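You operate a simulated robot arm through the tools that you are given. There is no shell and no other tool. Be economical: measure what you need, move in short steps, check, and stop when the job is done.

Carry out the task below with a simulated two-armed robot. There is one attempt and no reset: what you move stays moved.

## Task
Band the wound white spool and start the grey one on the winder.
Fine: cord lever to OFF, white spool on the black disc, press the BAND pad; grey spool on the orange turntable, lever to FEED. The other spools stay. Where these are worked on the way, their far stop is far enough and under half their travel is too little: cord lever.

It is judged by the outcome, as a careful person would: the job done as asked, and still so three seconds after it is handed in. It fails if anything else is knocked over, pushed out of place, dropped, spilled or broken.

## Robot
Two 7-joint arms with fingered hands on one trunk that stands fixed in place. Base frame: the origin is at the foot of the trunk, x ahead of it, y to its left, z up; the work surface is at about z = 812. Lengths are in mm, angles in rad, forces in N, time in s.
The left shoulder is at [30, 136, 1205], the right one opposite. Payload 5 kg a hand.
Tool frame (each hand has its own): the origin (TCP) lies between the finger pads and is the grasp point; the fingertips stand 42 mm ahead of it; z points along the fingers, y is the line along which they close. The gripper opens to 208 mm. The gripper's body begins 119 mm behind the TCP. The gripper is a hand of 4 fingers: y runs from the thumb to the fingers, the wrist lies at [0, 0, -332] in the tool frame.
Orientation is that of the tool frame in the base frame, as [roll, pitch, yaw] about the fixed x, y, z axes, in that order (R = Rz(yaw) Ry(pitch) Rx(roll)). With the fingers straight down and closing along the base's y, the tool's x points along the base's -x, its y along +y and its z along -z.

## Interface
- The arms move only by the tool play_rows. It takes "left_targets", "right_targets" or both (then of equal length, played together; a hand with none holds still); each is a list of rows, each a list of 6 numbers: the shift along the tool's x, y, z in units of 25 mm (1.0 is 25 mm), then the turn, a rotation vector about the tool's x, y, z in units of 5 degrees (1.0 is 5 degrees). In form: [[tx, ty, tz, wx, wy, wz], ...]. A call has 1 to 8 rows; each row shifts and turns the commanded pose from where the row before left it, along the tool's axes as they then stand. A call with a number of a shift or a turn outside -1 to 1 is refused whole. A row lasts 0.2 s, in which the tool goes at most 50 mm and 0.15 rad; a call with a longer step from one row to the next is refused whole. Where a pose cannot be reached the arm comes as near as it can. A force on the tool above 40 N (or 10 N above the force at the start of the call, whichever is more), or a blocked arm, ends the call early, and 0.2 s more pass. In this call time passes only in rows, and 0.2 s behind the last. It gives the time, the measured TCP pose, the force on the tool (base axes), the opening and the grip force at its end, in the units of the frame above (readings bear some noise), with the torque about the TCP (base axes, N m) and any sound that the robot's microphone picked up, and new pictures: "views" is both (left out), scene, wrist or none (wrist: the cameras of the hands that moved).
- Cameras (640 x 400 px; columns grow to the right, rows downward): "scene" is now at [15.8, -58.7, 1922.2]; the picture's right is [-0.81, -0.59, 0.00], its down [-0.49, 0.66, -0.57] and it looks along [0.34, -0.46, -0.82] (base axes); focal length 332 px, centre (320, 200). "left" rides on the left gripper at [-101, 0, -145] in its tool frame; the picture's right is [0.00, -1.00, 0.00], its down [0.82, 0.00, -0.57] and it looks along [0.57, 0.00, 0.82] (tool axes); focal length 261 px, centre (320, 200). "right" rides on the right gripper at [101, 0, -145] in its tool frame; the picture's right is [0.00, 1.00, 0.00], its down [-0.82, 0.00, -0.57] and it looks along [-0.57, 0.00, 0.82] (tool axes); focal length 261 px, centre (320, 200). There is no depth. A picture from a camera that has moved, and an enlarged one, comes with that camera's place and axes in the base frame and with its lens.
- move_column(by): slides the trunk up (or, below 0, down) by that many mm; the arms and the scene camera ride with it, the base frame stays. It gives what a move gives, with no picture.
- move_fingers(finger1, finger2, finger3, thumb_bend, hand): sets how far each is bent, from 0 (flat) to 1 (curled in); at 0.3 the hand is open as for a grip, at 0.7 the pads meet at the TCP. One left out holds its place. A second passes; each finger stops where it meets its share of the squeeze, and holds until it gets a number again. It is the only way to open and close the hand. It gives what a move gives, with no picture; readings hold the bend of each and the force on the fingers (four entries, about 0 where the hand has none), thumb and palm.
- pan_tilt(pan, tilt): turns the head with the scene camera to pan (to the left, within 2.496 rad either way) and tilt (down, from -0.506 to 1.204), counted from straight ahead of the robot. It gives what a move gives, and a new picture of the scene camera.
- zoom(camera, box): a new picture of the part [left, top, right, bottom] of that camera's present view, enlarged. It takes no simulated time.
- job_done(): hands the job in; it is judged then, once.

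Go step by step. Nothing tells you positions but the pictures and the camera data: compare them with the known pose of the tool, close in by small moves and look again before you grip or let go. The budget is 120 turns and 200 pictures, counting those below and the enlarged ones. Unless the task says otherwise, let go and move clear before handing in, and close with one line.

The tools are called after "Emit:" as name(argument=value, ...) on one line, values as JSON. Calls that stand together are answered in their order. play_rows: Moves the arms, as the interface text tells. Its arguments: {"type":"object","properties":{"left_targets":{"type":"array"},"right_targets":{"type":"array"},"views":{"type":"string","enum":["both","scene","wrist","none"]}},"required":[]} The other tools are called the same way: move_column (by) slides the trunk up or down; move_fingers (finger1, finger2, finger3, thumb_bend, hand) moves the fingers one by one; pan_tilt (pan, tilt) turns the head that bears the scene camera; zoom (camera, box) takes an enlarged picture of a part of a camera's view; job_done () hands the job in.

At the start:

```text
t: 0.0
left_tool_pos: [651.7, -16.0, 1206.5]
left_orientation: [3.141, -0.001, 3.141]
left_force: [-0.8, 1.3, -0.4]
left_wrist_torque: [-0.01, -0.02, 0.0]
left_width: 207.7
left_gripper_force: 0.0
left_shape: jaw
left_bend: [0.3, 0.3, 0.3, 0.3]
left_finger forces: [0.0, 0.0, 0.0, 0.0, 0.0, 0.0]
right_tool_pos: [486.4, -646.5, 1134.8]
right_orientation: [3.142, 0.001, 3.141]
right_force: [0.2, 0.1, 0.5]
right_wrist_torque: [-0.04, 0.0, 0.05]
right_width: 207.8
right_gripper_force: 0.1
right_shape: jaw
right_bend: [0.3, 0.3, 0.3, 0.3]
right_finger forces: [0.1, 0.0, 0.1, 0.0, 0.0, 0.0]
trunk travel left (down, up): [-225.0, 265.0]
head pan, tilt: [-0.937, 0.96]
```

scene: 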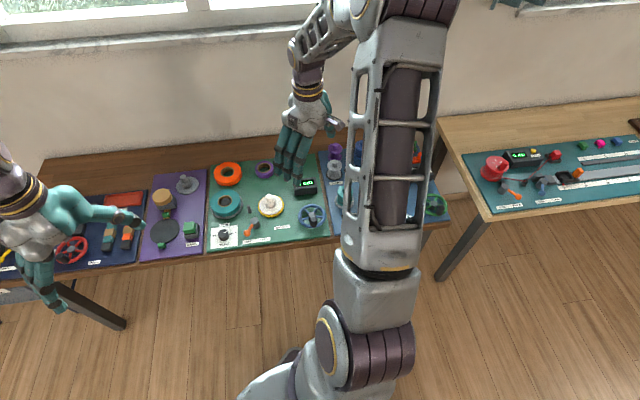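
right: 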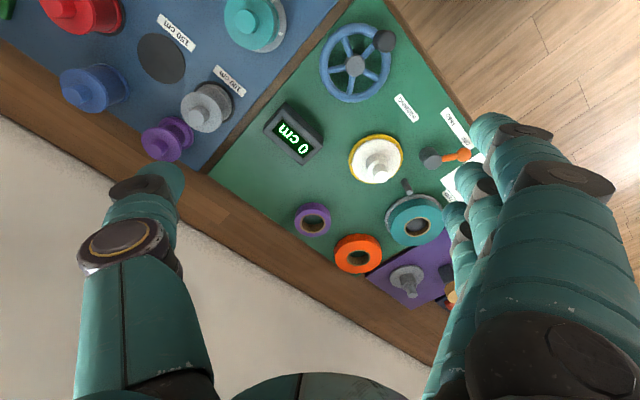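
left: 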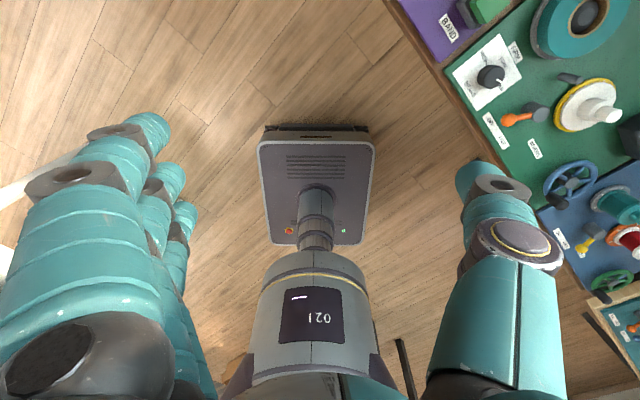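

I see a bench with several coloured panels running to the robot's right; I will zoom in to identify the spools, lever, disc, pad and turntable.

Emit:
zoom(camera="scene", box=[130, 140, 290, 260])

Emit:
zoom(camera="scene", box=[240, 130, 460, 250])

Emit:
zoom(camera="right", box=[120, 0, 500, 310])

```text
3.33 times, centred on (210, 200) of scene
camera zoom: at [15.8, -58.7, 1922.2], right [-0.81, -0.59, 0.0], down [-0.49, 0.66, -0.57], along [0.34, -0.46, -0.82], focal length 1107 px, centre (687, 200)
```

zoom: 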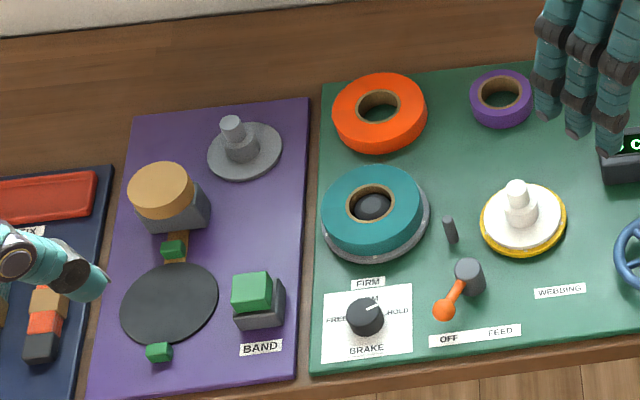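

```text
2.91 times, centred on (350, 190) of scene
camera zoom: at [15.8, -58.7, 1922.2], right [-0.81, -0.59, 0.0], down [-0.49, 0.66, -0.57], along [0.34, -0.46, -0.82], focal length 966 px, centre (233, 229)
```

zoom: 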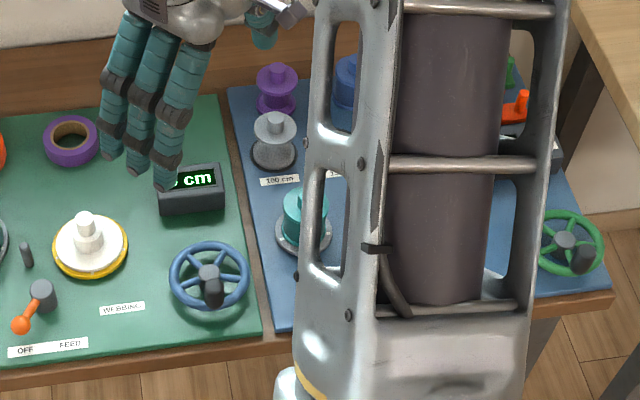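

```text
1.29 times, centred on (310, 155) of right
camera zoom: at [385.4, -647.2, 1278.1], right [0.0, 1.0, 0.0], down [0.82, 0.0, 0.57], along [0.57, 0.0, -0.82], focal length 336 px, centre (333, 258)
```

zoom: 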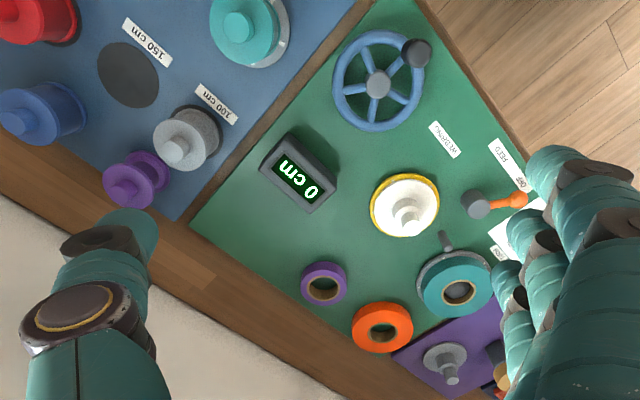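

The right arm hides the blue panel, which probably carries the cord winder. I'll look left with the head first and zoom the wrist camera onto the blue panel.

Emit:
pan_tilt(pan=-0.4, tilt=0.9)

Emit:
zoom(camera="left", box=[480, 150, 640, 350])

Emit:
zoom(camera="right", box=[0, 0, 300, 190])

```text
t: 1.0
left_tool_pos: [651.0, -16.8, 1207.4]
left_orientation: [3.141, 0.0, -3.14]
left_force: [-0.3, 0.4, -0.1]
left_wrist_torque: [0.03, 0.02, 0.0]
left_width: 207.6
left_gripper_force: 0.0
left_shape: jaw
left_bend: [0.3, 0.3, 0.3, 0.3]
left_finger forces: [0.0, 0.0, 0.0, 0.0, 0.0, 0.0]
right_tool_pos: [486.8, -646.9, 1133.5]
right_orientation: [3.141, -0.001, 3.141]
right_force: [-0.4, -0.2, -0.3]
right_wrist_torque: [-0.03, 0.02, 0.0]
right_width: 207.7
right_gripper_force: 0.0
right_shape: jaw
right_bend: [0.3, 0.3, 0.3, 0.3]
right_finger forces: [0.1, 0.0, 0.1, 0.0, 0.0, 0.0]
trunk travel left (down, up): [-225.0, 265.0]
head pan, tilt: [-0.4, 0.901]
camera scene: at [42.6, -30.1, 1926.6], right [-0.39, -0.92, 0.0], down [-0.72, 0.31, -0.62], along [0.57, -0.24, -0.78], focal length 332 px, centre (320, 200)
```

scene: 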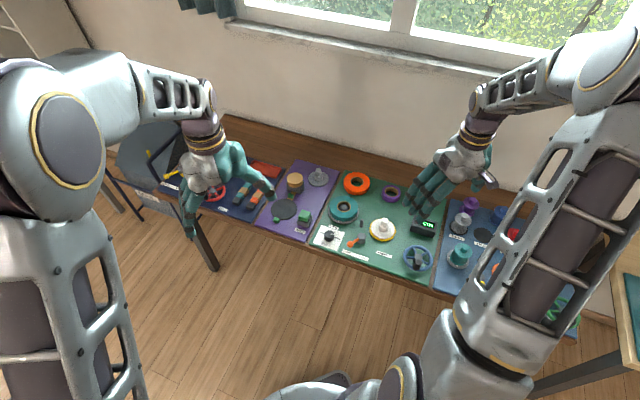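

```text
2.00 times, centred on (560, 250) of left
camera zoom: at [753.6, -16.9, 1352.1], right [0.0, -1.0, 0.0], down [-0.82, 0.0, 0.57], along [-0.57, 0.0, -0.82], focal length 521 px, centre (-160, 100)
```

zoom: 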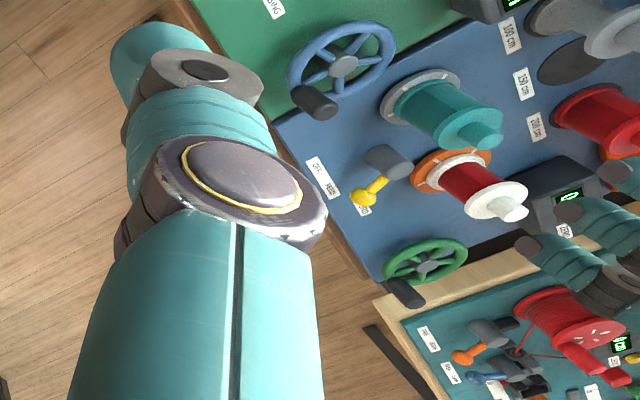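

```text
2.11 times, centred on (150, 95) of right
camera zoom: at [385.4, -647.2, 1278.1], right [0.0, 1.0, 0.0], down [0.82, 0.0, 0.57], along [0.57, 0.0, -0.82], focal length 549 px, centre (678, 421)
```

zoom: 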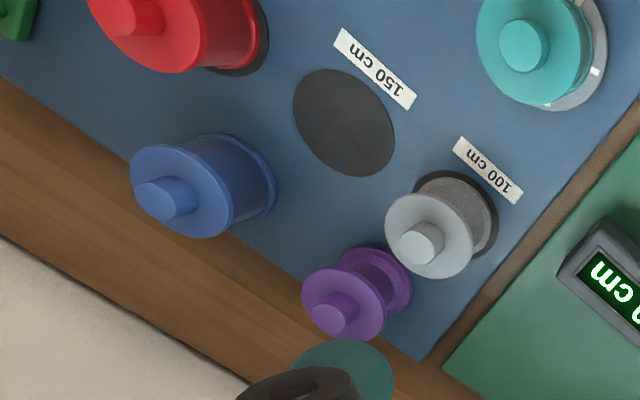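

On the blue panel I see the yellow cord lever (apparently at FEED), the white spool wound with red cord on the orange turntable, and the grey spool at about (500,-825). The bander (black disc, BAND pad) is on the purple panel at about (867,-216). I'll turn and move the right hand to face the blue panel.

Emit:
play_rows(right_targets=[[0.84, -0.4, 0, 0, 0, 1], [0.8, -0.47, 0, 0, 0, 1], [0.76, -0.54, 0, 0, 0, 1], [0.71, -0.6, 0, 0, 0, 1], [0.65, -0.66, 0, 0, 0, 1], [0.59, -0.72, 0, 0, 0, 1], [0.53, -0.77, 0, 0, 0, 1], [0.46, -0.81, 0, 0, 0, 1]], views="wrist")

```text
t: 2.8
left_tool_pos: [651.2, -16.4, 1207.9]
left_orientation: [3.141, -0.001, -3.141]
left_force: [0.5, 0.0, -0.4]
left_wrist_torque: [-0.01, -0.04, 0.01]
left_width: 208.2
left_gripper_force: 0.0
left_shape: jaw
left_bend: [0.3, 0.3, 0.3, 0.3]
left_finger forces: [0.1, 0.0, 0.0, 0.0, 0.0, 0.0]
right_tool_pos: [318.6, -726.4, 1133.4]
right_orientation: [-3.141, 0.0, 2.443]
right_force: [0.2, -1.4, 0.1]
right_wrist_torque: [0.0, -0.05, -0.05]
right_width: 208.1
right_gripper_force: 0.0
right_shape: jaw
right_bend: [0.3, 0.3, 0.3, 0.3]
right_finger forces: [0.0, 0.0, 0.0, 0.0, 0.1, 0.1]
trunk travel left (down, up): [-225.0, 265.0]
head pan, tilt: [-0.4, 0.901]
camera right: at [240.8, -661.9, 1277.6], right [0.65, 0.76, 0.0], down [0.63, -0.53, 0.57], along [0.44, -0.37, -0.82], focal length 261 px, centre (320, 200)
```

right: 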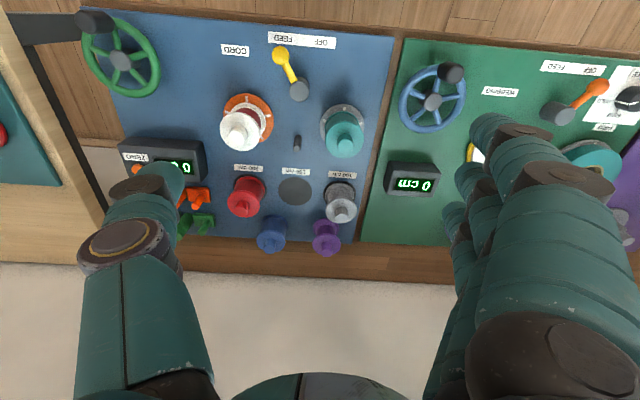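

Now a clear view of the blue panel; zoom for details.

Emit:
zoom(camera="right", box=[100, 10, 420, 260])

Emit:
zoom(camera="right", box=[200, 20, 380, 150])

```text
1.60 times, centred on (260, 135) of right
camera zoom: at [240.8, -661.9, 1277.6], right [0.65, 0.76, 0.0], down [0.63, -0.53, 0.57], along [0.44, -0.37, -0.82], focal length 417 px, centre (416, 304)
```

zoom: 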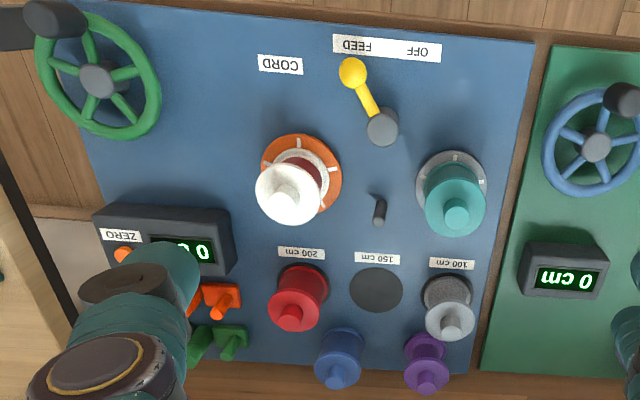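

```text
3.08 times, centred on (290, 85) of right
camera zoom: at [240.8, -661.9, 1277.6], right [0.65, 0.76, 0.0], down [0.63, -0.53, 0.57], along [0.44, -0.37, -0.82], focal length 802 px, centre (412, 554)
```

zoom: 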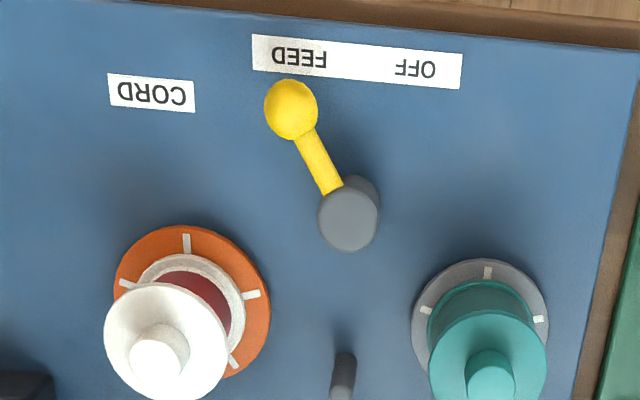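

The cord lever's yellow knob (near (239,-734)) points to FEED, so it must swing about 72 mm toward OFF. I'll half close the right hand and come down near it to measure heights by parallax.

Emit:
move_fingers(hand="right", finger1=0.5, finger2=0.5, finger3=0.5, thumb_bend=0.5)

Emit:
play_rows(right_targets=[[0.37, -0.21, 0.85, 0, 0, 0.93], [0.37, -0.21, 0.85, 0, 0, 0.93], [0.37, -0.21, 0.85, 0, 0, 0.93], [0.37, -0.21, 0.85, 0, 0, 0], [0.37, -0.21, 0.85, 0, 0, 0], [0.37, -0.21, 0.85, 0, 0, 0]], views="both")

```text
t: 3.8
left_tool_pos: [651.0, -16.5, 1208.4]
left_orientation: [3.141, 0.001, 3.141]
left_force: [0.6, -0.3, -0.5]
left_wrist_torque: [0.0, 0.04, -0.05]
left_width: 207.9
left_gripper_force: 0.0
left_shape: jaw
left_bend: [0.3, 0.3, 0.3, 0.3]
left_finger forces: [0.0, 0.0, 0.0, 0.0, 0.1, 0.0]
right_tool_pos: [318.1, -726.8, 1133.6]
right_orientation: [3.141, -0.001, 2.444]
right_force: [0.5, 0.0, -0.4]
right_wrist_torque: [0.0, -0.01, 0.04]
right_width: 121.7
right_gripper_force: 0.0
right_shape: fingers
right_bend: [0.5, 0.5, 0.5, 0.5]
right_finger forces: [0.0, 0.0, 0.0, 0.0, 0.0, 0.0]
trunk travel left (down, up): [-225.0, 265.0]
head pan, tilt: [-0.4, 0.901]
```

```text
t: 5.2
left_tool_pos: [652.1, -17.4, 1207.6]
left_orientation: [3.141, 0.0, 3.141]
left_force: [1.0, -1.0, 0.0]
left_wrist_torque: [0.02, 0.03, -0.01]
left_width: 207.9
left_gripper_force: 0.0
left_shape: jaw
left_bend: [0.3, 0.3, 0.3, 0.3]
left_finger forces: [0.1, 0.1, 0.0, 0.1, 0.0, 0.0]
right_tool_pos: [260.4, -706.4, 1006.2]
right_orientation: [3.141, 0.0, 2.201]
right_force: [1.3, -0.1, -0.4]
right_wrist_torque: [0.04, 0.08, -0.01]
right_width: 121.8
right_gripper_force: 0.2
right_shape: fingers
right_bend: [0.5, 0.5, 0.5, 0.5]
right_finger forces: [0.0, 0.1, 0.0, 0.1, 0.2, 0.0]
trunk travel left (down, up): [-225.0, 265.0]
head pan, tilt: [-0.4, 0.901]
camera scene: at [42.6, -30.8, 1926.6], right [-0.39, -0.92, 0.0], down [-0.72, 0.31, -0.62], along [0.57, -0.24, -0.78], focal length 332 px, centre (320, 200)
camera right: at [200.1, -624.8, 1150.3], right [0.81, 0.58, 0.0], down [0.48, -0.67, 0.57], along [0.33, -0.46, -0.82], focal length 261 px, centre (320, 200)
```

scene: 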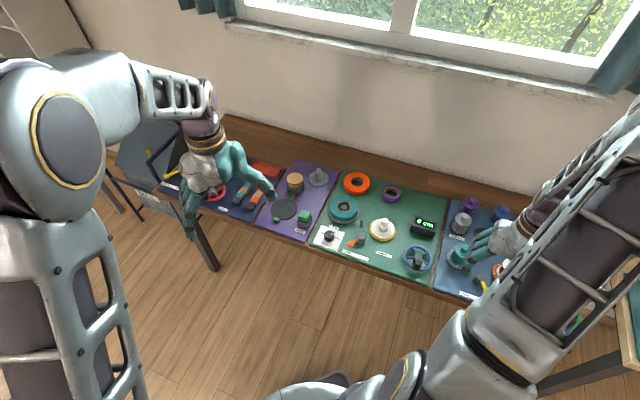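
right: 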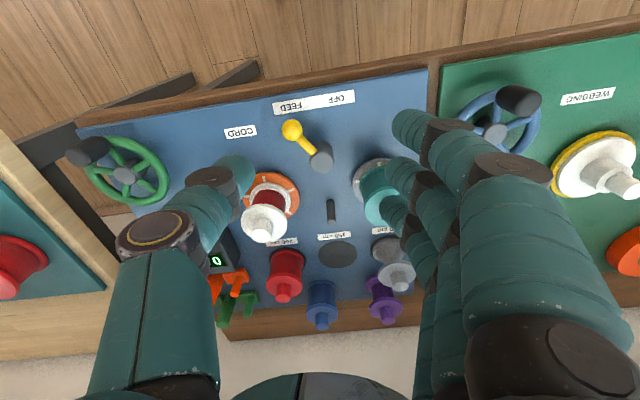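

Parallax puts the knob at about (239,-736,843) and the panel's axis at about 45°. I'll bring the three fingers in a bit, square up, and lower so the thumb stands on the far side of the knob.

Emit:
move_fingers(hand="right", finger1=0.6, finger2=0.6, finger3=0.6)

Emit:
play_rows(right_targets=[[0, 0, 0.8, 0, 0, -0.9], [0, 0, 0.8, 0, 0, -0.9], [0, 0, 0.8, 0, 0, 0], [0, 0, 0.8, 0, 0, 0]], views="wrist")

```text
t: 6.2
left_tool_pos: [651.8, -16.2, 1209.0]
left_orientation: [-3.141, 0.0, -3.139]
left_force: [-0.5, 0.3, -0.1]
left_wrist_torque: [0.0, -0.02, 0.03]
left_width: 207.7
left_gripper_force: 0.0
left_shape: jaw
left_bend: [0.3, 0.3, 0.3, 0.3]
left_finger forces: [0.0, 0.1, 0.0, 0.0, 0.0, 0.1]
right_tool_pos: [258.8, -705.8, 1006.5]
right_orientation: [-3.141, 0.0, 2.201]
right_force: [-0.6, 0.0, -0.5]
right_wrist_torque: [-0.02, -0.04, 0.03]
right_width: 96.5
right_gripper_force: 0.0
right_shape: fingers
right_bend: [0.6, 0.6, 0.6, 0.5]
right_finger forces: [0.0, 0.0, 0.0, 0.1, 0.1, 0.0]
trunk travel left (down, up): [-225.0, 265.0]
head pan, tilt: [-0.4, 0.901]
```

```text
t: 7.2
left_tool_pos: [651.3, -15.8, 1207.3]
left_orientation: [-3.141, 0.0, -3.141]
left_force: [0.4, -0.4, 0.5]
left_wrist_torque: [0.03, 0.02, 0.02]
left_width: 207.7
left_gripper_force: 0.0
left_shape: jaw
left_bend: [0.3, 0.3, 0.3, 0.3]
left_finger forces: [0.0, 0.0, 0.1, 0.0, 0.1, 0.1]
right_tool_pos: [259.5, -706.6, 926.5]
right_orientation: [-3.141, 0.002, 2.357]
right_force: [0.1, -1.3, 0.1]
right_wrist_torque: [0.11, 0.02, -0.04]
right_width: 96.4
right_gripper_force: 0.0
right_shape: fingers
right_bend: [0.6, 0.6, 0.6, 0.5]
right_finger forces: [0.0, 0.0, 0.0, 0.0, 0.1, 0.1]
trunk travel left (down, up): [-225.0, 265.0]
head pan, tilt: [-0.4, 0.901]
camera right: at [187.9, -635.5, 1070.1], right [0.71, 0.7, 0.0], down [0.58, -0.58, 0.57], along [0.4, -0.41, -0.82], focal length 261 px, centre (320, 200)
```

right: 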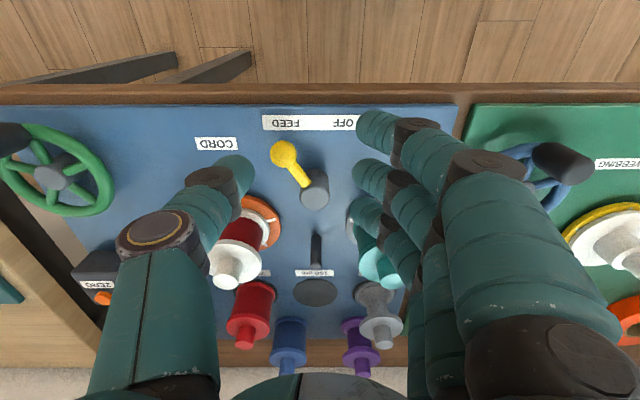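

Alignment looks right: thumb just left of the knob, fingers to its right. Lower 52 mm.

Emit:
play_rows(right_targets=[[0, 0, 0.7, 0, 0, 0], [0, 0, 0.7, 0, 0, 0], [0, 0, 0.68, 0, 0, 0]], views="wrist")

```text
t: 8.0
left_tool_pos: [651.5, -17.4, 1208.1]
left_orientation: [3.141, 0.001, 3.141]
left_force: [0.6, -1.5, -0.4]
left_wrist_torque: [0.05, 0.01, -0.01]
left_width: 207.8
left_gripper_force: 0.0
left_shape: jaw
left_bend: [0.3, 0.3, 0.3, 0.3]
left_finger forces: [0.1, 0.0, 0.0, 0.0, 0.0, 0.0]
right_tool_pos: [258.7, -706.6, 873.4]
right_orientation: [3.141, 0.0, 2.356]
right_force: [-0.1, 0.0, 0.0]
right_wrist_torque: [0.04, 0.02, 0.04]
right_width: 96.0
right_gripper_force: 0.0
right_shape: fingers
right_bend: [0.6, 0.6, 0.6, 0.5]
right_finger forces: [0.0, 0.0, 0.0, 0.0, 0.0, 0.0]
trunk travel left (down, up): [-225.0, 265.0]
head pan, tilt: [-0.4, 0.901]
camera right: at [187.6, -635.2, 1018.3], right [0.71, 0.7, 0.0], down [0.58, -0.58, 0.57], along [0.4, -0.41, -0.82], focal length 261 px, centre (320, 200)
```

right: 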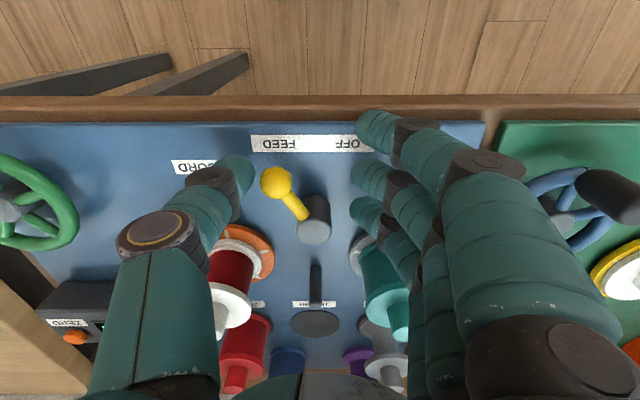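

Thumb is level with the knob. Push along +y toward OFF.

Emit:
play_rows(right_targets=[[0, 0.6, 0, 0, 0, 0], [0, 0.6, 0, 0, 0, 0], [0, 0.6, 0, 0, 0, 0], [0, 0.6, 0, 0, 0, 0]], views="wrist")

```text
t: 9.0
left_tool_pos: [652.8, -17.6, 1207.1]
left_orientation: [-3.141, 0.001, -3.14]
left_force: [0.6, -0.1, -0.1]
left_wrist_torque: [0.01, 0.02, 0.02]
left_width: 207.9
left_gripper_force: 0.0
left_shape: jaw
left_bend: [0.3, 0.3, 0.3, 0.3]
left_finger forces: [0.0, 0.0, 0.0, 0.0, 0.0, 0.1]
right_tool_pos: [303.0, -662.3, 874.6]
right_orientation: [-3.141, 0.0, 2.358]
right_force: [0.6, 0.4, 0.6]
right_wrist_torque: [0.0, -0.01, 0.02]
right_width: 96.8
right_gripper_force: 0.0
right_shape: fingers
right_bend: [0.6, 0.6, 0.6, 0.5]
right_finger forces: [0.0, 0.0, 0.1, 0.1, 0.0, 0.1]
trunk travel left (down, up): [-225.0, 265.0]
head pan, tilt: [-0.4, 0.901]
camera right: at [230.7, -591.7, 1018.9], right [0.71, 0.7, 0.0], down [0.58, -0.58, 0.57], along [0.4, -0.41, -0.82], focal length 261 px, centre (320, 200)
```

right: 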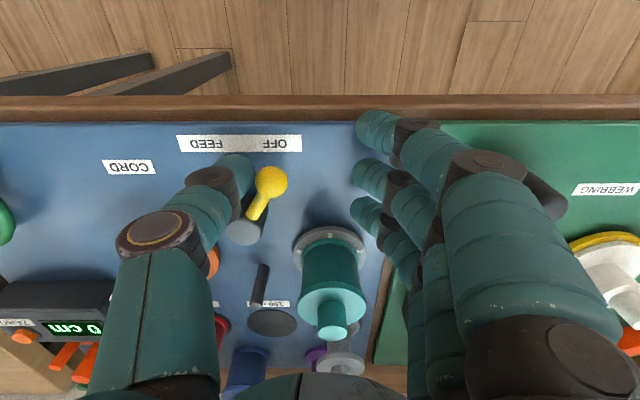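

Emit:
play_rows(right_targets=[[0, 0.35, 0, 0, 0, 0], [0, 0.35, 0, 0, 0, 0]], views="wrist")

```text
t: 9.6
left_tool_pos: [651.6, -17.3, 1207.6]
left_orientation: [3.14, 0.0, -3.141]
left_force: [0.7, -0.9, -0.5]
left_wrist_torque: [0.0, 0.01, 0.01]
left_width: 207.8
left_gripper_force: 0.1
left_shape: jaw
left_bend: [0.3, 0.3, 0.3, 0.3]
left_finger forces: [0.0, 0.0, 0.0, 0.0, 0.0, 0.0]
right_tool_pos: [313.1, -652.5, 874.0]
right_orientation: [-3.14, -0.001, 2.357]
right_force: [-7.1, -7.6, 1.8]
right_wrist_torque: [-0.36, 0.32, -0.01]
right_width: 105.7
right_gripper_force: 4.8
right_shape: fingers
right_bend: [0.6, 0.6, 0.6, 0.48]
right_finger forces: [0.0, 0.0, 0.0, 0.0, 9.5, 0.0]
trunk travel left (down, up): [-225.0, 265.0]
head pan, tilt: [-0.4, 0.901]
camera right: at [241.1, -581.2, 1019.0], right [0.71, 0.7, 0.0], down [0.58, -0.58, 0.57], along [0.4, -0.41, -0.82], focal length 261 px, centre (320, 200)
```

right: 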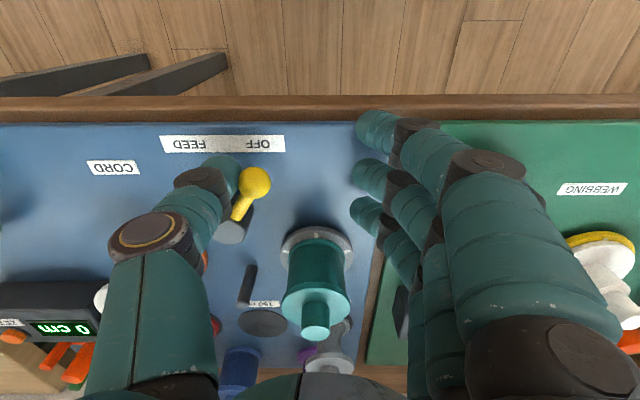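

The lever met its OFF stop (knob at about (281,-692), thumb force rising). Back off and lift.

Emit:
play_rows(right_targets=[[0, -0.6, 0, 0, 0, 0], [0, -0.6, 0, 0, 0, 0], [0, 0, -1, 0, 0, 0], [0, 0, -1, 0, 0, 0], [0, 0, -1, 0, 0, 0], [0, 0, -1, 0, 0, 0], [0, -0.5, -1, 0, 0, 0], [0, -0.5, -1, 0, 0, 0]], views="wrist")

Emit:
zoom(camera="right", box=[150, 60, 450, 300])

```text
t: 11.4
left_tool_pos: [652.0, -14.8, 1207.8]
left_orientation: [3.141, 0.001, 3.141]
left_force: [0.3, 0.7, 0.3]
left_wrist_torque: [-0.09, -0.05, -0.03]
left_width: 208.2
left_gripper_force: 0.0
left_shape: jaw
left_bend: [0.3, 0.3, 0.3, 0.3]
left_finger forces: [0.1, 0.0, 0.1, 0.1, 0.1, 0.1]
right_tool_pos: [273.9, -688.3, 1025.9]
right_orientation: [3.141, 0.0, 2.356]
right_force: [-0.3, 1.1, -0.7]
right_wrist_torque: [-0.08, -0.02, -0.01]
right_width: 96.2
right_gripper_force: 0.0
right_shape: fingers
right_bend: [0.6, 0.6, 0.6, 0.5]
right_finger forces: [0.1, 0.0, 0.0, 0.1, 0.0, 0.1]
trunk travel left (down, up): [-225.0, 265.0]
head pan, tilt: [-0.4, 0.901]
camera right: at [203.6, -617.6, 1169.4], right [0.71, 0.7, 0.0], down [0.58, -0.58, 0.57], along [0.4, -0.41, -0.82], focal length 261 px, centre (320, 200)
```

right: 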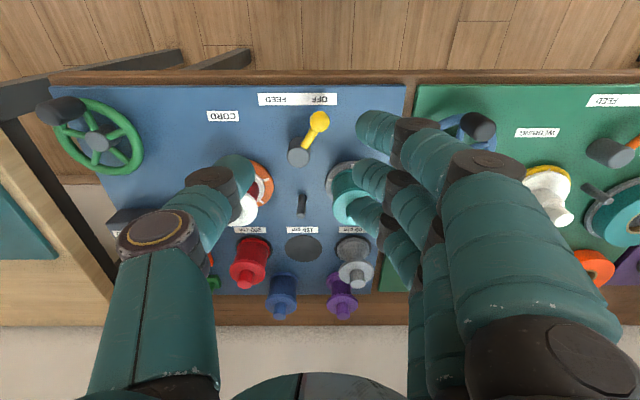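

```text
1.67 times, centred on (300, 180) of right
camera zoom: at [203.6, -617.6, 1169.4], right [0.71, 0.7, 0.0], down [0.58, -0.58, 0.57], along [0.4, -0.41, -0.82], focal length 434 px, centre (353, 233)
```

zoom: 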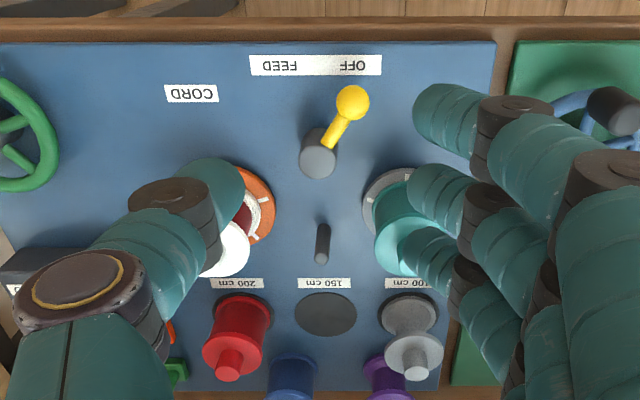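

Lever sits symmetrically at OFF. Now open a bit and move above the white spool at about (269,-850).

Emit:
move_fingers(hand="right", finger1=0.5, finger2=0.5, finger3=0.5)

Emit:
play_rows(right_targets=[[-0.9, -0.95, 0, 0, 0, 0], [-0.9, -0.95, 0, 0, 0, 0], [-0.9, -0.95, 0, 0, 0, 0], [-0.9, -0.95, 0, 0, 0, 0], [-0.9, -0.95, 0, 0, 0, 0]], views="wrist")

Emit:
zoom(camera="right", box=[240, 60, 440, 220])

```text
t: 12.4
left_tool_pos: [651.7, -16.7, 1208.5]
left_orientation: [3.141, 0.0, -3.141]
left_force: [0.3, -0.5, 0.1]
left_wrist_torque: [0.0, -0.05, 0.01]
left_width: 207.7
left_gripper_force: 0.0
left_shape: jaw
left_bend: [0.3, 0.3, 0.3, 0.3]
left_finger forces: [0.0, 0.0, 0.0, 0.0, 0.0, 0.0]
right_tool_pos: [275.3, -689.4, 1024.8]
right_orientation: [-3.14, 0.0, 2.357]
right_force: [0.5, 0.3, -0.3]
right_wrist_torque: [0.0, 0.02, -0.02]
right_width: 120.5
right_gripper_force: 0.2
right_shape: fingers
right_bend: [0.5, 0.5, 0.5, 0.5]
right_finger forces: [0.0, 0.1, 0.1, 0.1, 0.0, 0.0]
trunk travel left (down, up): [-225.0, 265.0]
head pan, tilt: [-0.4, 0.901]
```

```text
t: 13.6
left_tool_pos: [652.9, -17.1, 1206.9]
left_orientation: [3.141, 0.001, -3.141]
left_force: [-0.3, -0.2, -0.1]
left_wrist_torque: [0.08, -0.01, 0.02]
left_width: 207.8
left_gripper_force: 0.0
left_shape: jaw
left_bend: [0.3, 0.3, 0.3, 0.3]
left_finger forces: [0.1, 0.0, 0.1, 0.0, 0.0, 0.1]
right_tool_pos: [271.1, -855.3, 1023.2]
right_orientation: [3.138, -0.002, 2.357]
right_force: [-0.1, 0.7, -1.8]
right_wrist_torque: [0.06, 0.03, -0.04]
right_width: 121.0
right_gripper_force: 0.1
right_shape: fingers
right_bend: [0.5, 0.5, 0.5, 0.5]
right_finger forces: [0.1, 0.0, 0.0, 0.0, 0.1, 0.1]
trunk travel left (down, up): [-225.0, 265.0]
head pan, tilt: [-0.4, 0.901]
camera right: at [199.8, -784.4, 1167.3], right [0.71, 0.7, 0.0], down [0.58, -0.58, 0.57], along [0.4, -0.4, -0.82], focal length 261 px, centre (320, 200)
```

right: 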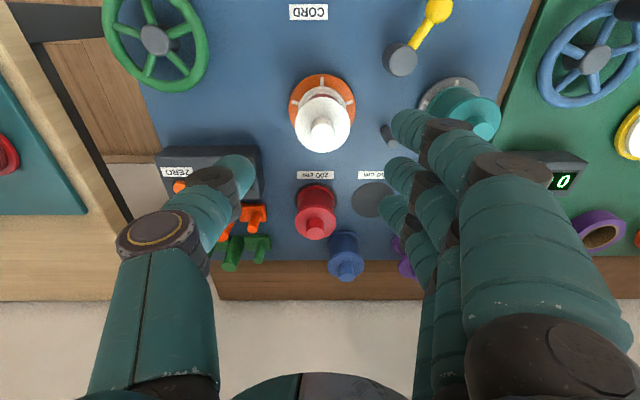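

```text
2.50 times, centred on (340, 140) of right
camera zoom: at [199.8, -784.4, 1167.3], right [0.71, 0.7, 0.0], down [0.58, -0.58, 0.57], along [0.4, -0.4, -0.82], focal length 652 px, centre (270, 350)
```

zoom: 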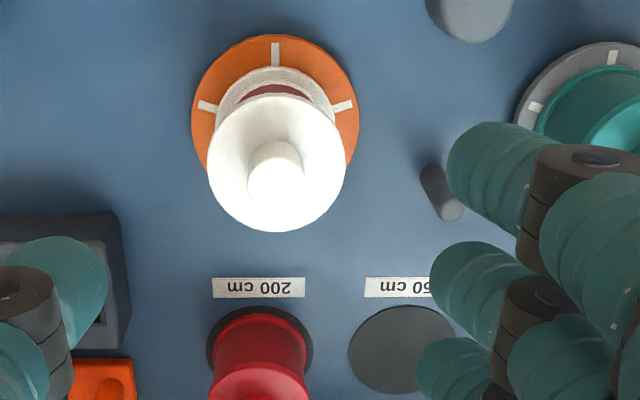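

The white spool stands nearly under the TCP (offset about x +5, y +3). I'll narrow the hand slightly, correct and descend, checking at mid-height.

Emit:
move_fingers(hand="right", finger1=0.54, finger2=0.54, finger3=0.54, thumb_bend=0.54)

Emit:
play_rows(right_targets=[[0.2, 0.12, 0.8, 0, 0, 0], [0, 0, 0.8, 0, 0, 0], [0, 0, 0.8, 0, 0, 0], [0, 0, 0.8, 0, 0, 0]], views="wrist")

Emit:
zoom(camera="right", box=[200, 60, 440, 240])

```text
t: 14.6
left_tool_pos: [650.9, -16.9, 1207.8]
left_orientation: [-3.141, -0.001, 3.14]
left_force: [-0.4, 0.0, -0.3]
left_wrist_torque: [-0.02, -0.01, 0.0]
left_width: 207.6
left_gripper_force: 0.1
left_shape: jaw
left_bend: [0.3, 0.3, 0.3, 0.3]
left_finger forces: [0.0, 0.0, 0.1, 0.1, 0.0, 0.0]
right_tool_pos: [270.8, -856.0, 1023.5]
right_orientation: [-3.141, -0.001, 2.357]
right_force: [-0.5, -0.4, -0.3]
right_wrist_torque: [0.01, 0.03, 0.01]
right_width: 101.2
right_gripper_force: 0.0
right_shape: fingers
right_bend: [0.54, 0.54, 0.54, 0.54]
right_finger forces: [0.0, 0.0, 0.0, 0.1, 0.0, 0.1]
trunk travel left (down, up): [-225.0, 265.0]
head pan, tilt: [-0.4, 0.901]
```

```text
t: 15.6
left_tool_pos: [652.3, -17.2, 1206.8]
left_orientation: [-3.141, 0.0, 3.141]
left_force: [0.1, -1.1, -0.8]
left_wrist_torque: [0.03, 0.06, -0.02]
left_width: 208.0
left_gripper_force: 0.1
left_shape: jaw
left_bend: [0.3, 0.3, 0.3, 0.3]
left_finger forces: [0.0, 0.0, 0.0, 0.1, 0.0, 0.1]
right_tool_pos: [269.1, -848.7, 944.4]
right_orientation: [-3.141, 0.001, 2.356]
right_force: [0.3, -0.4, -0.3]
right_wrist_torque: [0.03, 0.05, -0.04]
right_width: 101.1
right_gripper_force: 0.1
right_shape: fingers
right_bend: [0.54, 0.54, 0.54, 0.54]
right_finger forces: [0.0, 0.0, 0.0, 0.0, 0.1, 0.0]
trunk travel left (down, up): [-225.0, 265.0]
head pan, tilt: [-0.4, 0.901]
camera right: at [197.9, -777.8, 1088.8], right [0.71, 0.7, 0.0], down [0.58, -0.58, 0.57], along [0.4, -0.41, -0.82], focal length 261 px, centre (320, 200)
```

right: 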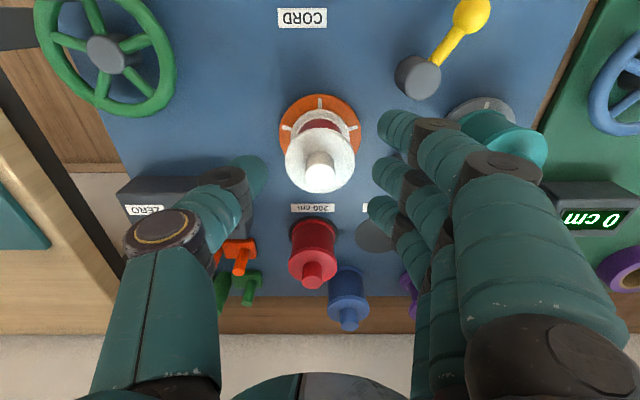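

```text
2.22 times, centred on (320, 150) of right
camera zoom: at [197.9, -777.8, 1088.8], right [0.71, 0.7, 0.0], down [0.58, -0.58, 0.57], along [0.4, -0.41, -0.82], focal length 579 px, centre (320, 311)
```

zoom: 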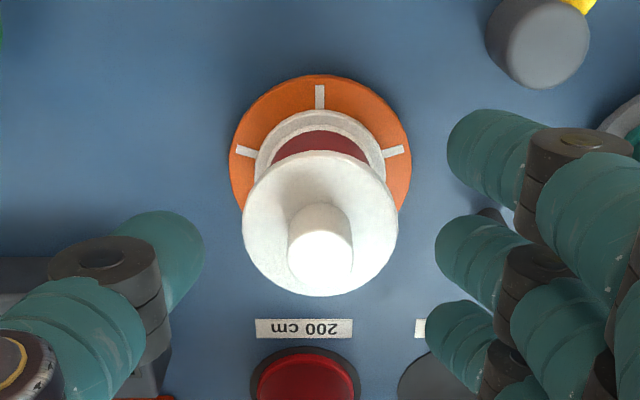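

Centred well. Disc surface z≈822, flange top ≈883, Ø≈60. Descend 68 mm to straddle it.

Emit:
play_rows(right_targets=[[0, 0, 0.7, 0, 0, 0], [0, 0, 0.7, 0, 0, 0], [0, 0, 0.7, 0, 0, 0], [0, 0, 0.65, 0, 0, 0]], views="wrist")

```text
t: 16.6
left_tool_pos: [652.0, -18.2, 1206.7]
left_orientation: [3.141, 0.001, 3.141]
left_force: [0.2, -0.7, -0.3]
left_wrist_torque: [0.05, -0.03, 0.0]
left_width: 207.8
left_gripper_force: 0.1
left_shape: jaw
left_bend: [0.3, 0.3, 0.3, 0.3]
left_finger forces: [0.1, 0.0, 0.0, 0.0, 0.0, 0.0]
right_tool_pos: [270.0, -846.6, 875.7]
right_orientation: [-3.141, -0.001, 2.356]
right_force: [0.1, 0.1, 0.0]
right_wrist_torque: [0.06, 0.01, 0.01]
right_width: 101.2
right_gripper_force: 0.1
right_shape: fingers
right_bend: [0.54, 0.54, 0.54, 0.54]
right_finger forces: [0.1, 0.0, 0.0, 0.0, 0.0, 0.1]
trunk travel left (down, up): [-225.0, 265.0]
head pan, tilt: [-0.4, 0.901]
camera right: at [198.3, -776.8, 1019.6], right [0.71, 0.7, 0.0], down [0.58, -0.58, 0.57], along [0.4, -0.41, -0.82], focal length 261 px, centre (320, 200)
```

right: 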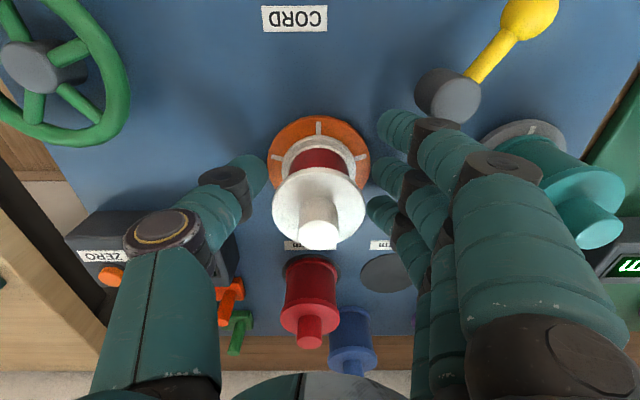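

Straddling. Close the hand on the spool.

Emit:
move_fingers(hand="right", finger1=0.7, finger2=0.75, finger3=0.7, thumb_bend=0.75)

Emit:
play_rows(right_targets=[[0, 0, -0.2, 0, 0, 0]], views="wrist")

```text
t: 17.6
left_tool_pos: [650.7, -16.9, 1208.1]
left_orientation: [3.141, 0.0, -3.141]
left_force: [0.4, -0.4, 1.3]
left_wrist_torque: [-0.01, 0.01, -0.01]
left_width: 207.8
left_gripper_force: 0.1
left_shape: jaw
left_bend: [0.3, 0.3, 0.3, 0.3]
left_finger forces: [0.0, 0.0, 0.0, 0.0, 0.1, 0.0]
right_tool_pos: [267.8, -849.1, 874.7]
right_orientation: [-3.141, 0.0, 2.355]
right_force: [-12.4, -11.5, 7.9]
right_wrist_torque: [-0.22, 0.24, -0.12]
right_width: 37.7
right_gripper_force: 20.5
right_shape: fingers
right_bend: [0.7, 0.6, 0.7, 0.68]
right_finger forces: [0.0, 13.3, 0.1, 0.0, 27.5, 0.0]
trunk travel left (down, up): [-225.0, 265.0]
head pan, tilt: [-0.4, 0.901]
```

```text
t: 18.0
left_tool_pos: [651.4, -17.6, 1208.1]
left_orientation: [3.14, 0.0, -3.14]
left_force: [-0.4, 1.1, -0.4]
left_wrist_torque: [0.0, -0.04, 0.02]
left_width: 207.7
left_gripper_force: 0.0
left_shape: jaw
left_bend: [0.3, 0.3, 0.3, 0.3]
left_finger forces: [0.1, 0.1, 0.1, 0.0, 0.0, 0.0]
right_tool_pos: [269.2, -849.0, 880.9]
right_orientation: [3.14, -0.002, 2.356]
right_force: [-12.1, -13.3, -4.1]
right_wrist_torque: [-0.51, 0.27, -0.09]
right_width: 38.3
right_gripper_force: 15.2
right_shape: fingers
right_bend: [0.7, 0.61, 0.7, 0.69]
right_finger forces: [0.0, 5.4, 0.1, 0.0, 25.3, 0.1]
trunk travel left (down, up): [-225.0, 265.0]
head pan, tilt: [-0.4, 0.901]
camera right: at [196.9, -777.0, 1024.2], right [0.71, 0.7, 0.0], down [0.58, -0.58, 0.57], along [0.4, -0.4, -0.82], focal length 261 px, centre (320, 200)
```

right: 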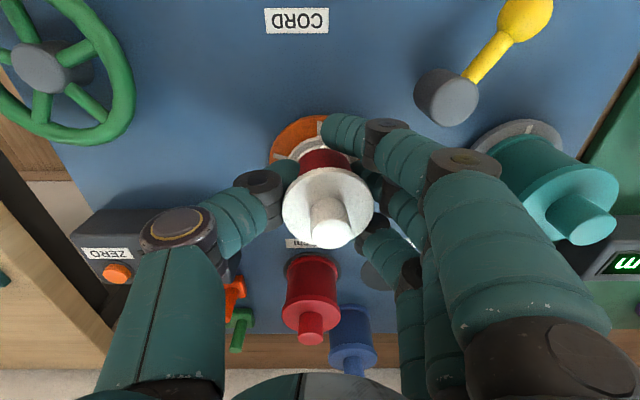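

The thumb pushes harder than the single touching finger. I'll ease the thumb back so the grip is balanced and check.

Emit:
move_fingers(hand="right", thumb_bend=0.64, finger2=0.75)

Emit:
zoom(camera="right", box=[200, 80, 440, 280])

```text
t: 19.0
left_tool_pos: [651.2, -15.9, 1208.2]
left_orientation: [3.139, 0.0, -3.141]
left_force: [-0.9, 0.7, 0.6]
left_wrist_torque: [0.01, -0.01, 0.01]
left_width: 208.0
left_gripper_force: 0.1
left_shape: jaw
left_bend: [0.3, 0.3, 0.3, 0.3]
left_finger forces: [0.1, 0.0, 0.0, 0.1, 0.1, 0.0]
right_tool_pos: [270.3, -846.4, 880.8]
right_orientation: [-3.14, 0.001, 2.359]
right_force: [0.5, 1.1, 0.5]
right_wrist_torque: [0.07, -0.13, -0.02]
right_width: 44.9
right_gripper_force: 6.6
right_shape: fingers
right_bend: [0.7, 0.66, 0.7, 0.64]
right_finger forces: [0.0, 7.1, 0.0, 0.1, 7.0, 0.0]
trunk travel left (down, up): [-225.0, 265.0]
head pan, tilt: [-0.4, 0.901]
```

```text
2.00 times, centred on (320, 180) of right
camera zoom: at [198.4, -776.0, 1025.2], right [0.71, 0.7, 0.0], down [0.58, -0.58, 0.57], along [0.4, -0.41, -0.82], focal length 521 px, centre (320, 240)
```

zoom: 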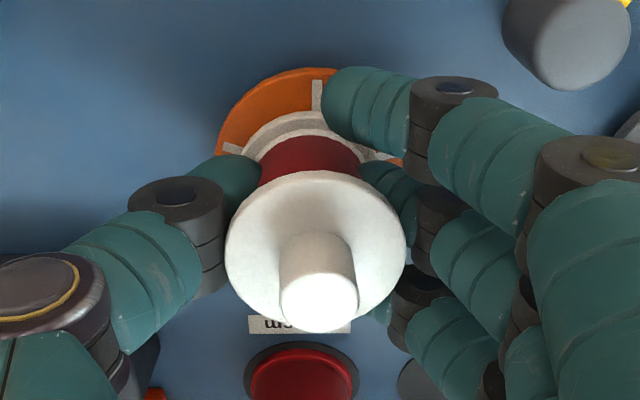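

Balanced grip now: thumb and middle finger sit on the wound core beneath the top flange, so lifting is secure. Lift straight up.

Emit:
play_rows(right_targets=[[0, 0, -0.4, 0, 0, 0], [0, 0, -0.5, 0, 0, 0], [0, 0, -0.5, 0, 0, 0], [0, 0, -0.6, 0, 0, 0]], views="wrist")

```text
t: 20.0
left_tool_pos: [651.5, -15.7, 1207.5]
left_orientation: [3.14, 0.0, 3.141]
left_force: [-0.6, -0.7, 0.1]
left_wrist_torque: [-0.05, -0.01, 0.01]
left_width: 208.0
left_gripper_force: 0.1
left_shape: jaw
left_bend: [0.3, 0.3, 0.3, 0.3]
left_finger forces: [0.1, 0.0, 0.1, 0.0, 0.0, 0.0]
right_tool_pos: [269.3, -848.3, 932.3]
right_orientation: [3.141, -0.001, 2.356]
right_force: [0.1, 1.0, -0.9]
right_wrist_torque: [-0.05, -0.01, 0.01]
right_width: 44.5
right_gripper_force: 6.2
right_shape: fingers
right_bend: [0.7, 0.66, 0.7, 0.64]
right_finger forces: [0.1, 5.8, 0.0, 0.0, 6.6, 0.1]
trunk travel left (down, up): [-225.0, 265.0]
head pan, tilt: [-0.4, 0.901]
camera right: at [198.1, -776.6, 1075.2], right [0.71, 0.7, 0.0], down [0.58, -0.58, 0.57], along [0.4, -0.41, -0.82], focal length 261 px, centre (320, 200)
```

right: 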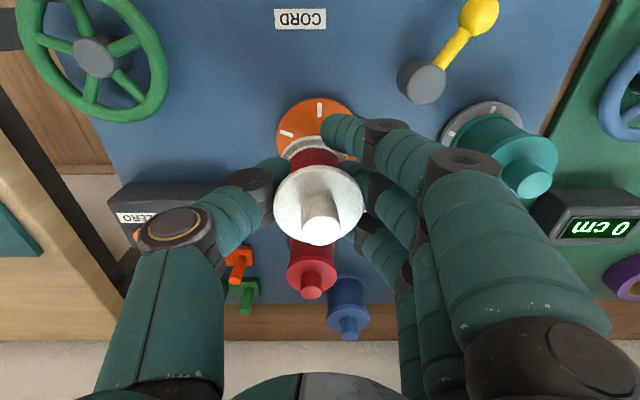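

The spool is free of the turntable. I'll lift higher and travel along the bench toward the bander, moving the left hand aside to give room.

Emit:
play_rows(right_targets=[[0, 0, -1, 0, 0, 0], [0, 0, -1, 0, 0, 0], [0, 0.4, -1, 0, 0, 0], [0, 0.7, -0.4, 0, 0, 0], [0, 1, 0, 0, 0, 0], [0, 1, 0, 0, 0, 0], [0, 1, 0, 0, 0, 0], [0, 1, 0, 0, 0, 0]], left_targets=[[0, 1, 0, 0, 0, 0], [0, 1, 0, 0, 0, 0], [0, 1, 0, 0, 0, 0], [0, 1, 0, 0, 0, 0], [0, 1, 0, 0, 0, 0], [0, 1, 0, 0, 0, 0], [0, 1, 0, 0, 0, 0], [0, 1, 0, 0, 0, 0]], views="scene")

Emit:
play_rows(right_targets=[[0, 1, 0, 0, 0, 0], [0, 1, 0, 0, 0, 0], [0, 1, 0, 0, 0, 0], [0, 1, 0, 0, 0, 0], [0, 1, 0, 0, 0, 0], [0, 1, 0, 0, 0, 0], [0, 1, 0, 0, 0, 0], [0, 1, 0, 0, 0, 0]], views="none")

Emit:
play_rows(right_targets=[[0, 1, 0, 0, 0, 0], [0, 1, 0, 0, 0, 0], [0, 1, 0, 0, 0, 0], [0, 1, 0, 0, 0, 0], [0, 1, 0, 0, 0, 0], [0, 1, 0, 0, 0, 0], [0, 1, 0, 0, 0, 0], [0, 1, 0, 0, 0, 0]], views="both")

```text
t: 21.8
left_tool_pos: [653.2, 184.6, 1206.1]
left_orientation: [-3.14, 0.001, 3.141]
left_force: [1.4, 0.5, 0.0]
left_wrist_torque: [-0.13, 0.05, 0.0]
left_width: 207.6
left_gripper_force: 0.1
left_shape: jaw
left_bend: [0.3, 0.3, 0.3, 0.3]
left_finger forces: [0.1, 0.0, 0.0, 0.1, 0.0, 0.1]
right_tool_pos: [358.5, -757.0, 1018.3]
right_orientation: [-3.14, 0.0, 2.355]
right_force: [-0.3, 0.0, -0.7]
right_wrist_torque: [-0.03, -0.03, 0.02]
right_width: 44.7
right_gripper_force: 5.9
right_shape: fingers
right_bend: [0.7, 0.66, 0.7, 0.64]
right_finger forces: [0.0, 5.7, 0.0, 0.1, 6.5, 0.0]
trunk travel left (down, up): [-225.0, 265.0]
head pan, tilt: [-0.4, 0.901]
camera scene: at [43.3, -27.5, 1926.6], right [-0.39, -0.92, 0.0], down [-0.72, 0.3, -0.62], along [0.57, -0.24, -0.78], focal length 332 px, centre (320, 200)
```

scene: 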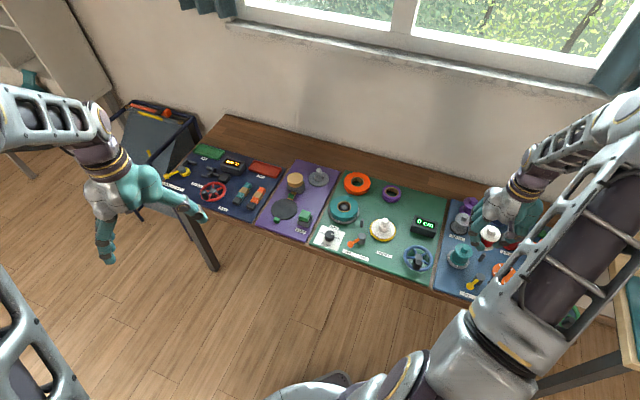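

```text
t: 23.6
left_tool_pos: [653.5, 184.1, 1206.6]
left_orientation: [-3.141, 0.001, 3.14]
left_force: [0.8, 0.4, -0.5]
left_wrist_torque: [-0.03, 0.05, 0.0]
left_width: 207.8
left_gripper_force: 0.1
left_shape: jaw
left_bend: [0.3, 0.3, 0.3, 0.3]
left_finger forces: [0.1, 0.0, 0.0, 0.0, 0.0, 0.0]
right_tool_pos: [500.8, -615.9, 1017.7]
right_orientation: [-3.141, 0.0, 2.356]
right_force: [-0.7, 0.8, -0.2]
right_wrist_torque: [0.02, 0.02, -0.03]
right_width: 44.5
right_gripper_force: 6.2
right_shape: fingers
right_bend: [0.7, 0.67, 0.7, 0.64]
right_finger forces: [0.0, 5.6, 0.0, 0.1, 6.7, 0.0]
trunk travel left (down, up): [-225.0, 265.0]
head pan, tilt: [-0.4, 0.901]
```

```text
t: 25.4
left_tool_pos: [652.2, 183.2, 1205.4]
left_orientation: [3.14, 0.001, -3.141]
left_force: [0.0, 0.5, -0.6]
left_wrist_torque: [-0.09, 0.07, 0.0]
left_width: 207.7
left_gripper_force: 0.0
left_shape: jaw
left_bend: [0.3, 0.3, 0.3, 0.3]
left_finger forces: [0.0, 0.0, 0.0, 0.0, 0.0, 0.0]
right_tool_pos: [642.9, -473.4, 1014.3]
right_orientation: [-3.14, -0.001, 2.358]
right_force: [0.2, -0.7, -0.7]
right_wrist_torque: [0.02, 0.05, 0.02]
right_width: 44.8
right_gripper_force: 6.8
right_shape: fingers
right_bend: [0.7, 0.67, 0.7, 0.64]
right_finger forces: [0.0, 5.6, 0.0, 0.0, 6.7, 0.1]
trunk travel left (down, up): [-225.0, 265.0]
head pan, tilt: [-0.4, 0.901]
camera scene: at [43.8, -28.9, 1926.6], right [-0.39, -0.92, 0.0], down [-0.72, 0.3, -0.62], along [0.57, -0.24, -0.78], focal length 332 px, centre (320, 200)
camera right: at [571.5, -403.0, 1159.7], right [0.71, 0.7, 0.0], down [0.58, -0.58, 0.57], along [0.4, -0.41, -0.82], focal length 261 px, centre (320, 200)
```

scene: 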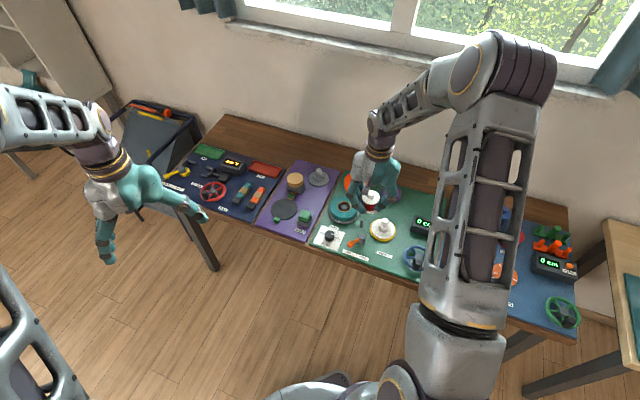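
right: 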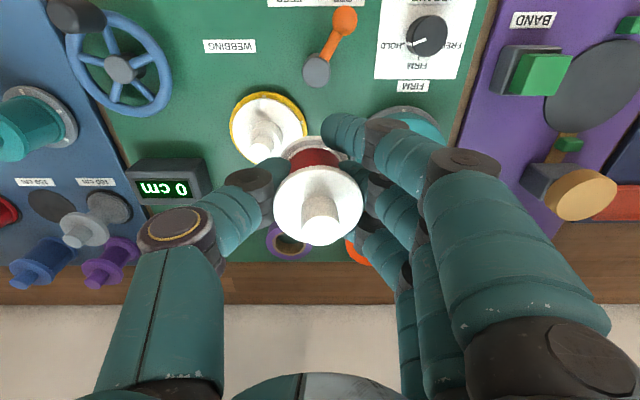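

Grip is steady. Zoom on the bander before going on.

Emit:
zoom(camera="scene", box=[245, 150, 345, 250])

Emit:
zoom(camera="right", box=[460, 0, 640, 240])

```text
4.00 times, centred on (295, 200) of scene
camera zoom: at [43.8, -28.9, 1926.6], right [-0.39, -0.92, 0.0], down [-0.72, 0.3, -0.62], along [0.57, -0.24, -0.78], focal length 1328 px, centre (420, 200)
```

zoom: 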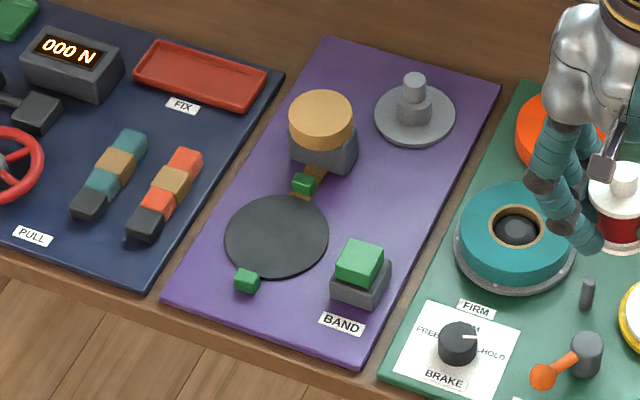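

```text
1.67 times, centred on (550, 120) of right
camera zoom: at [571.5, -403.0, 1159.7], right [0.71, 0.7, 0.0], down [0.58, -0.58, 0.57], along [0.4, -0.41, -0.82], focal length 434 px, centre (-63, 333)
```

zoom: 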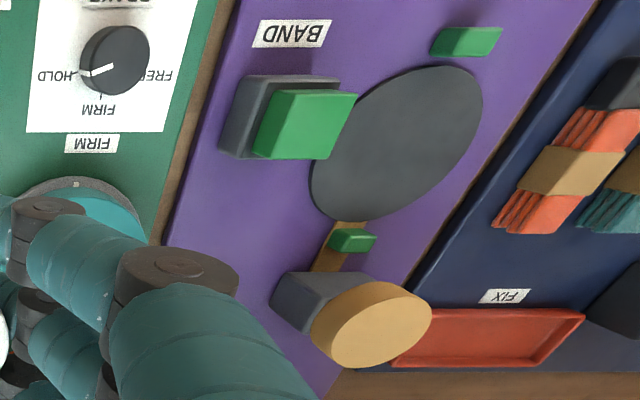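

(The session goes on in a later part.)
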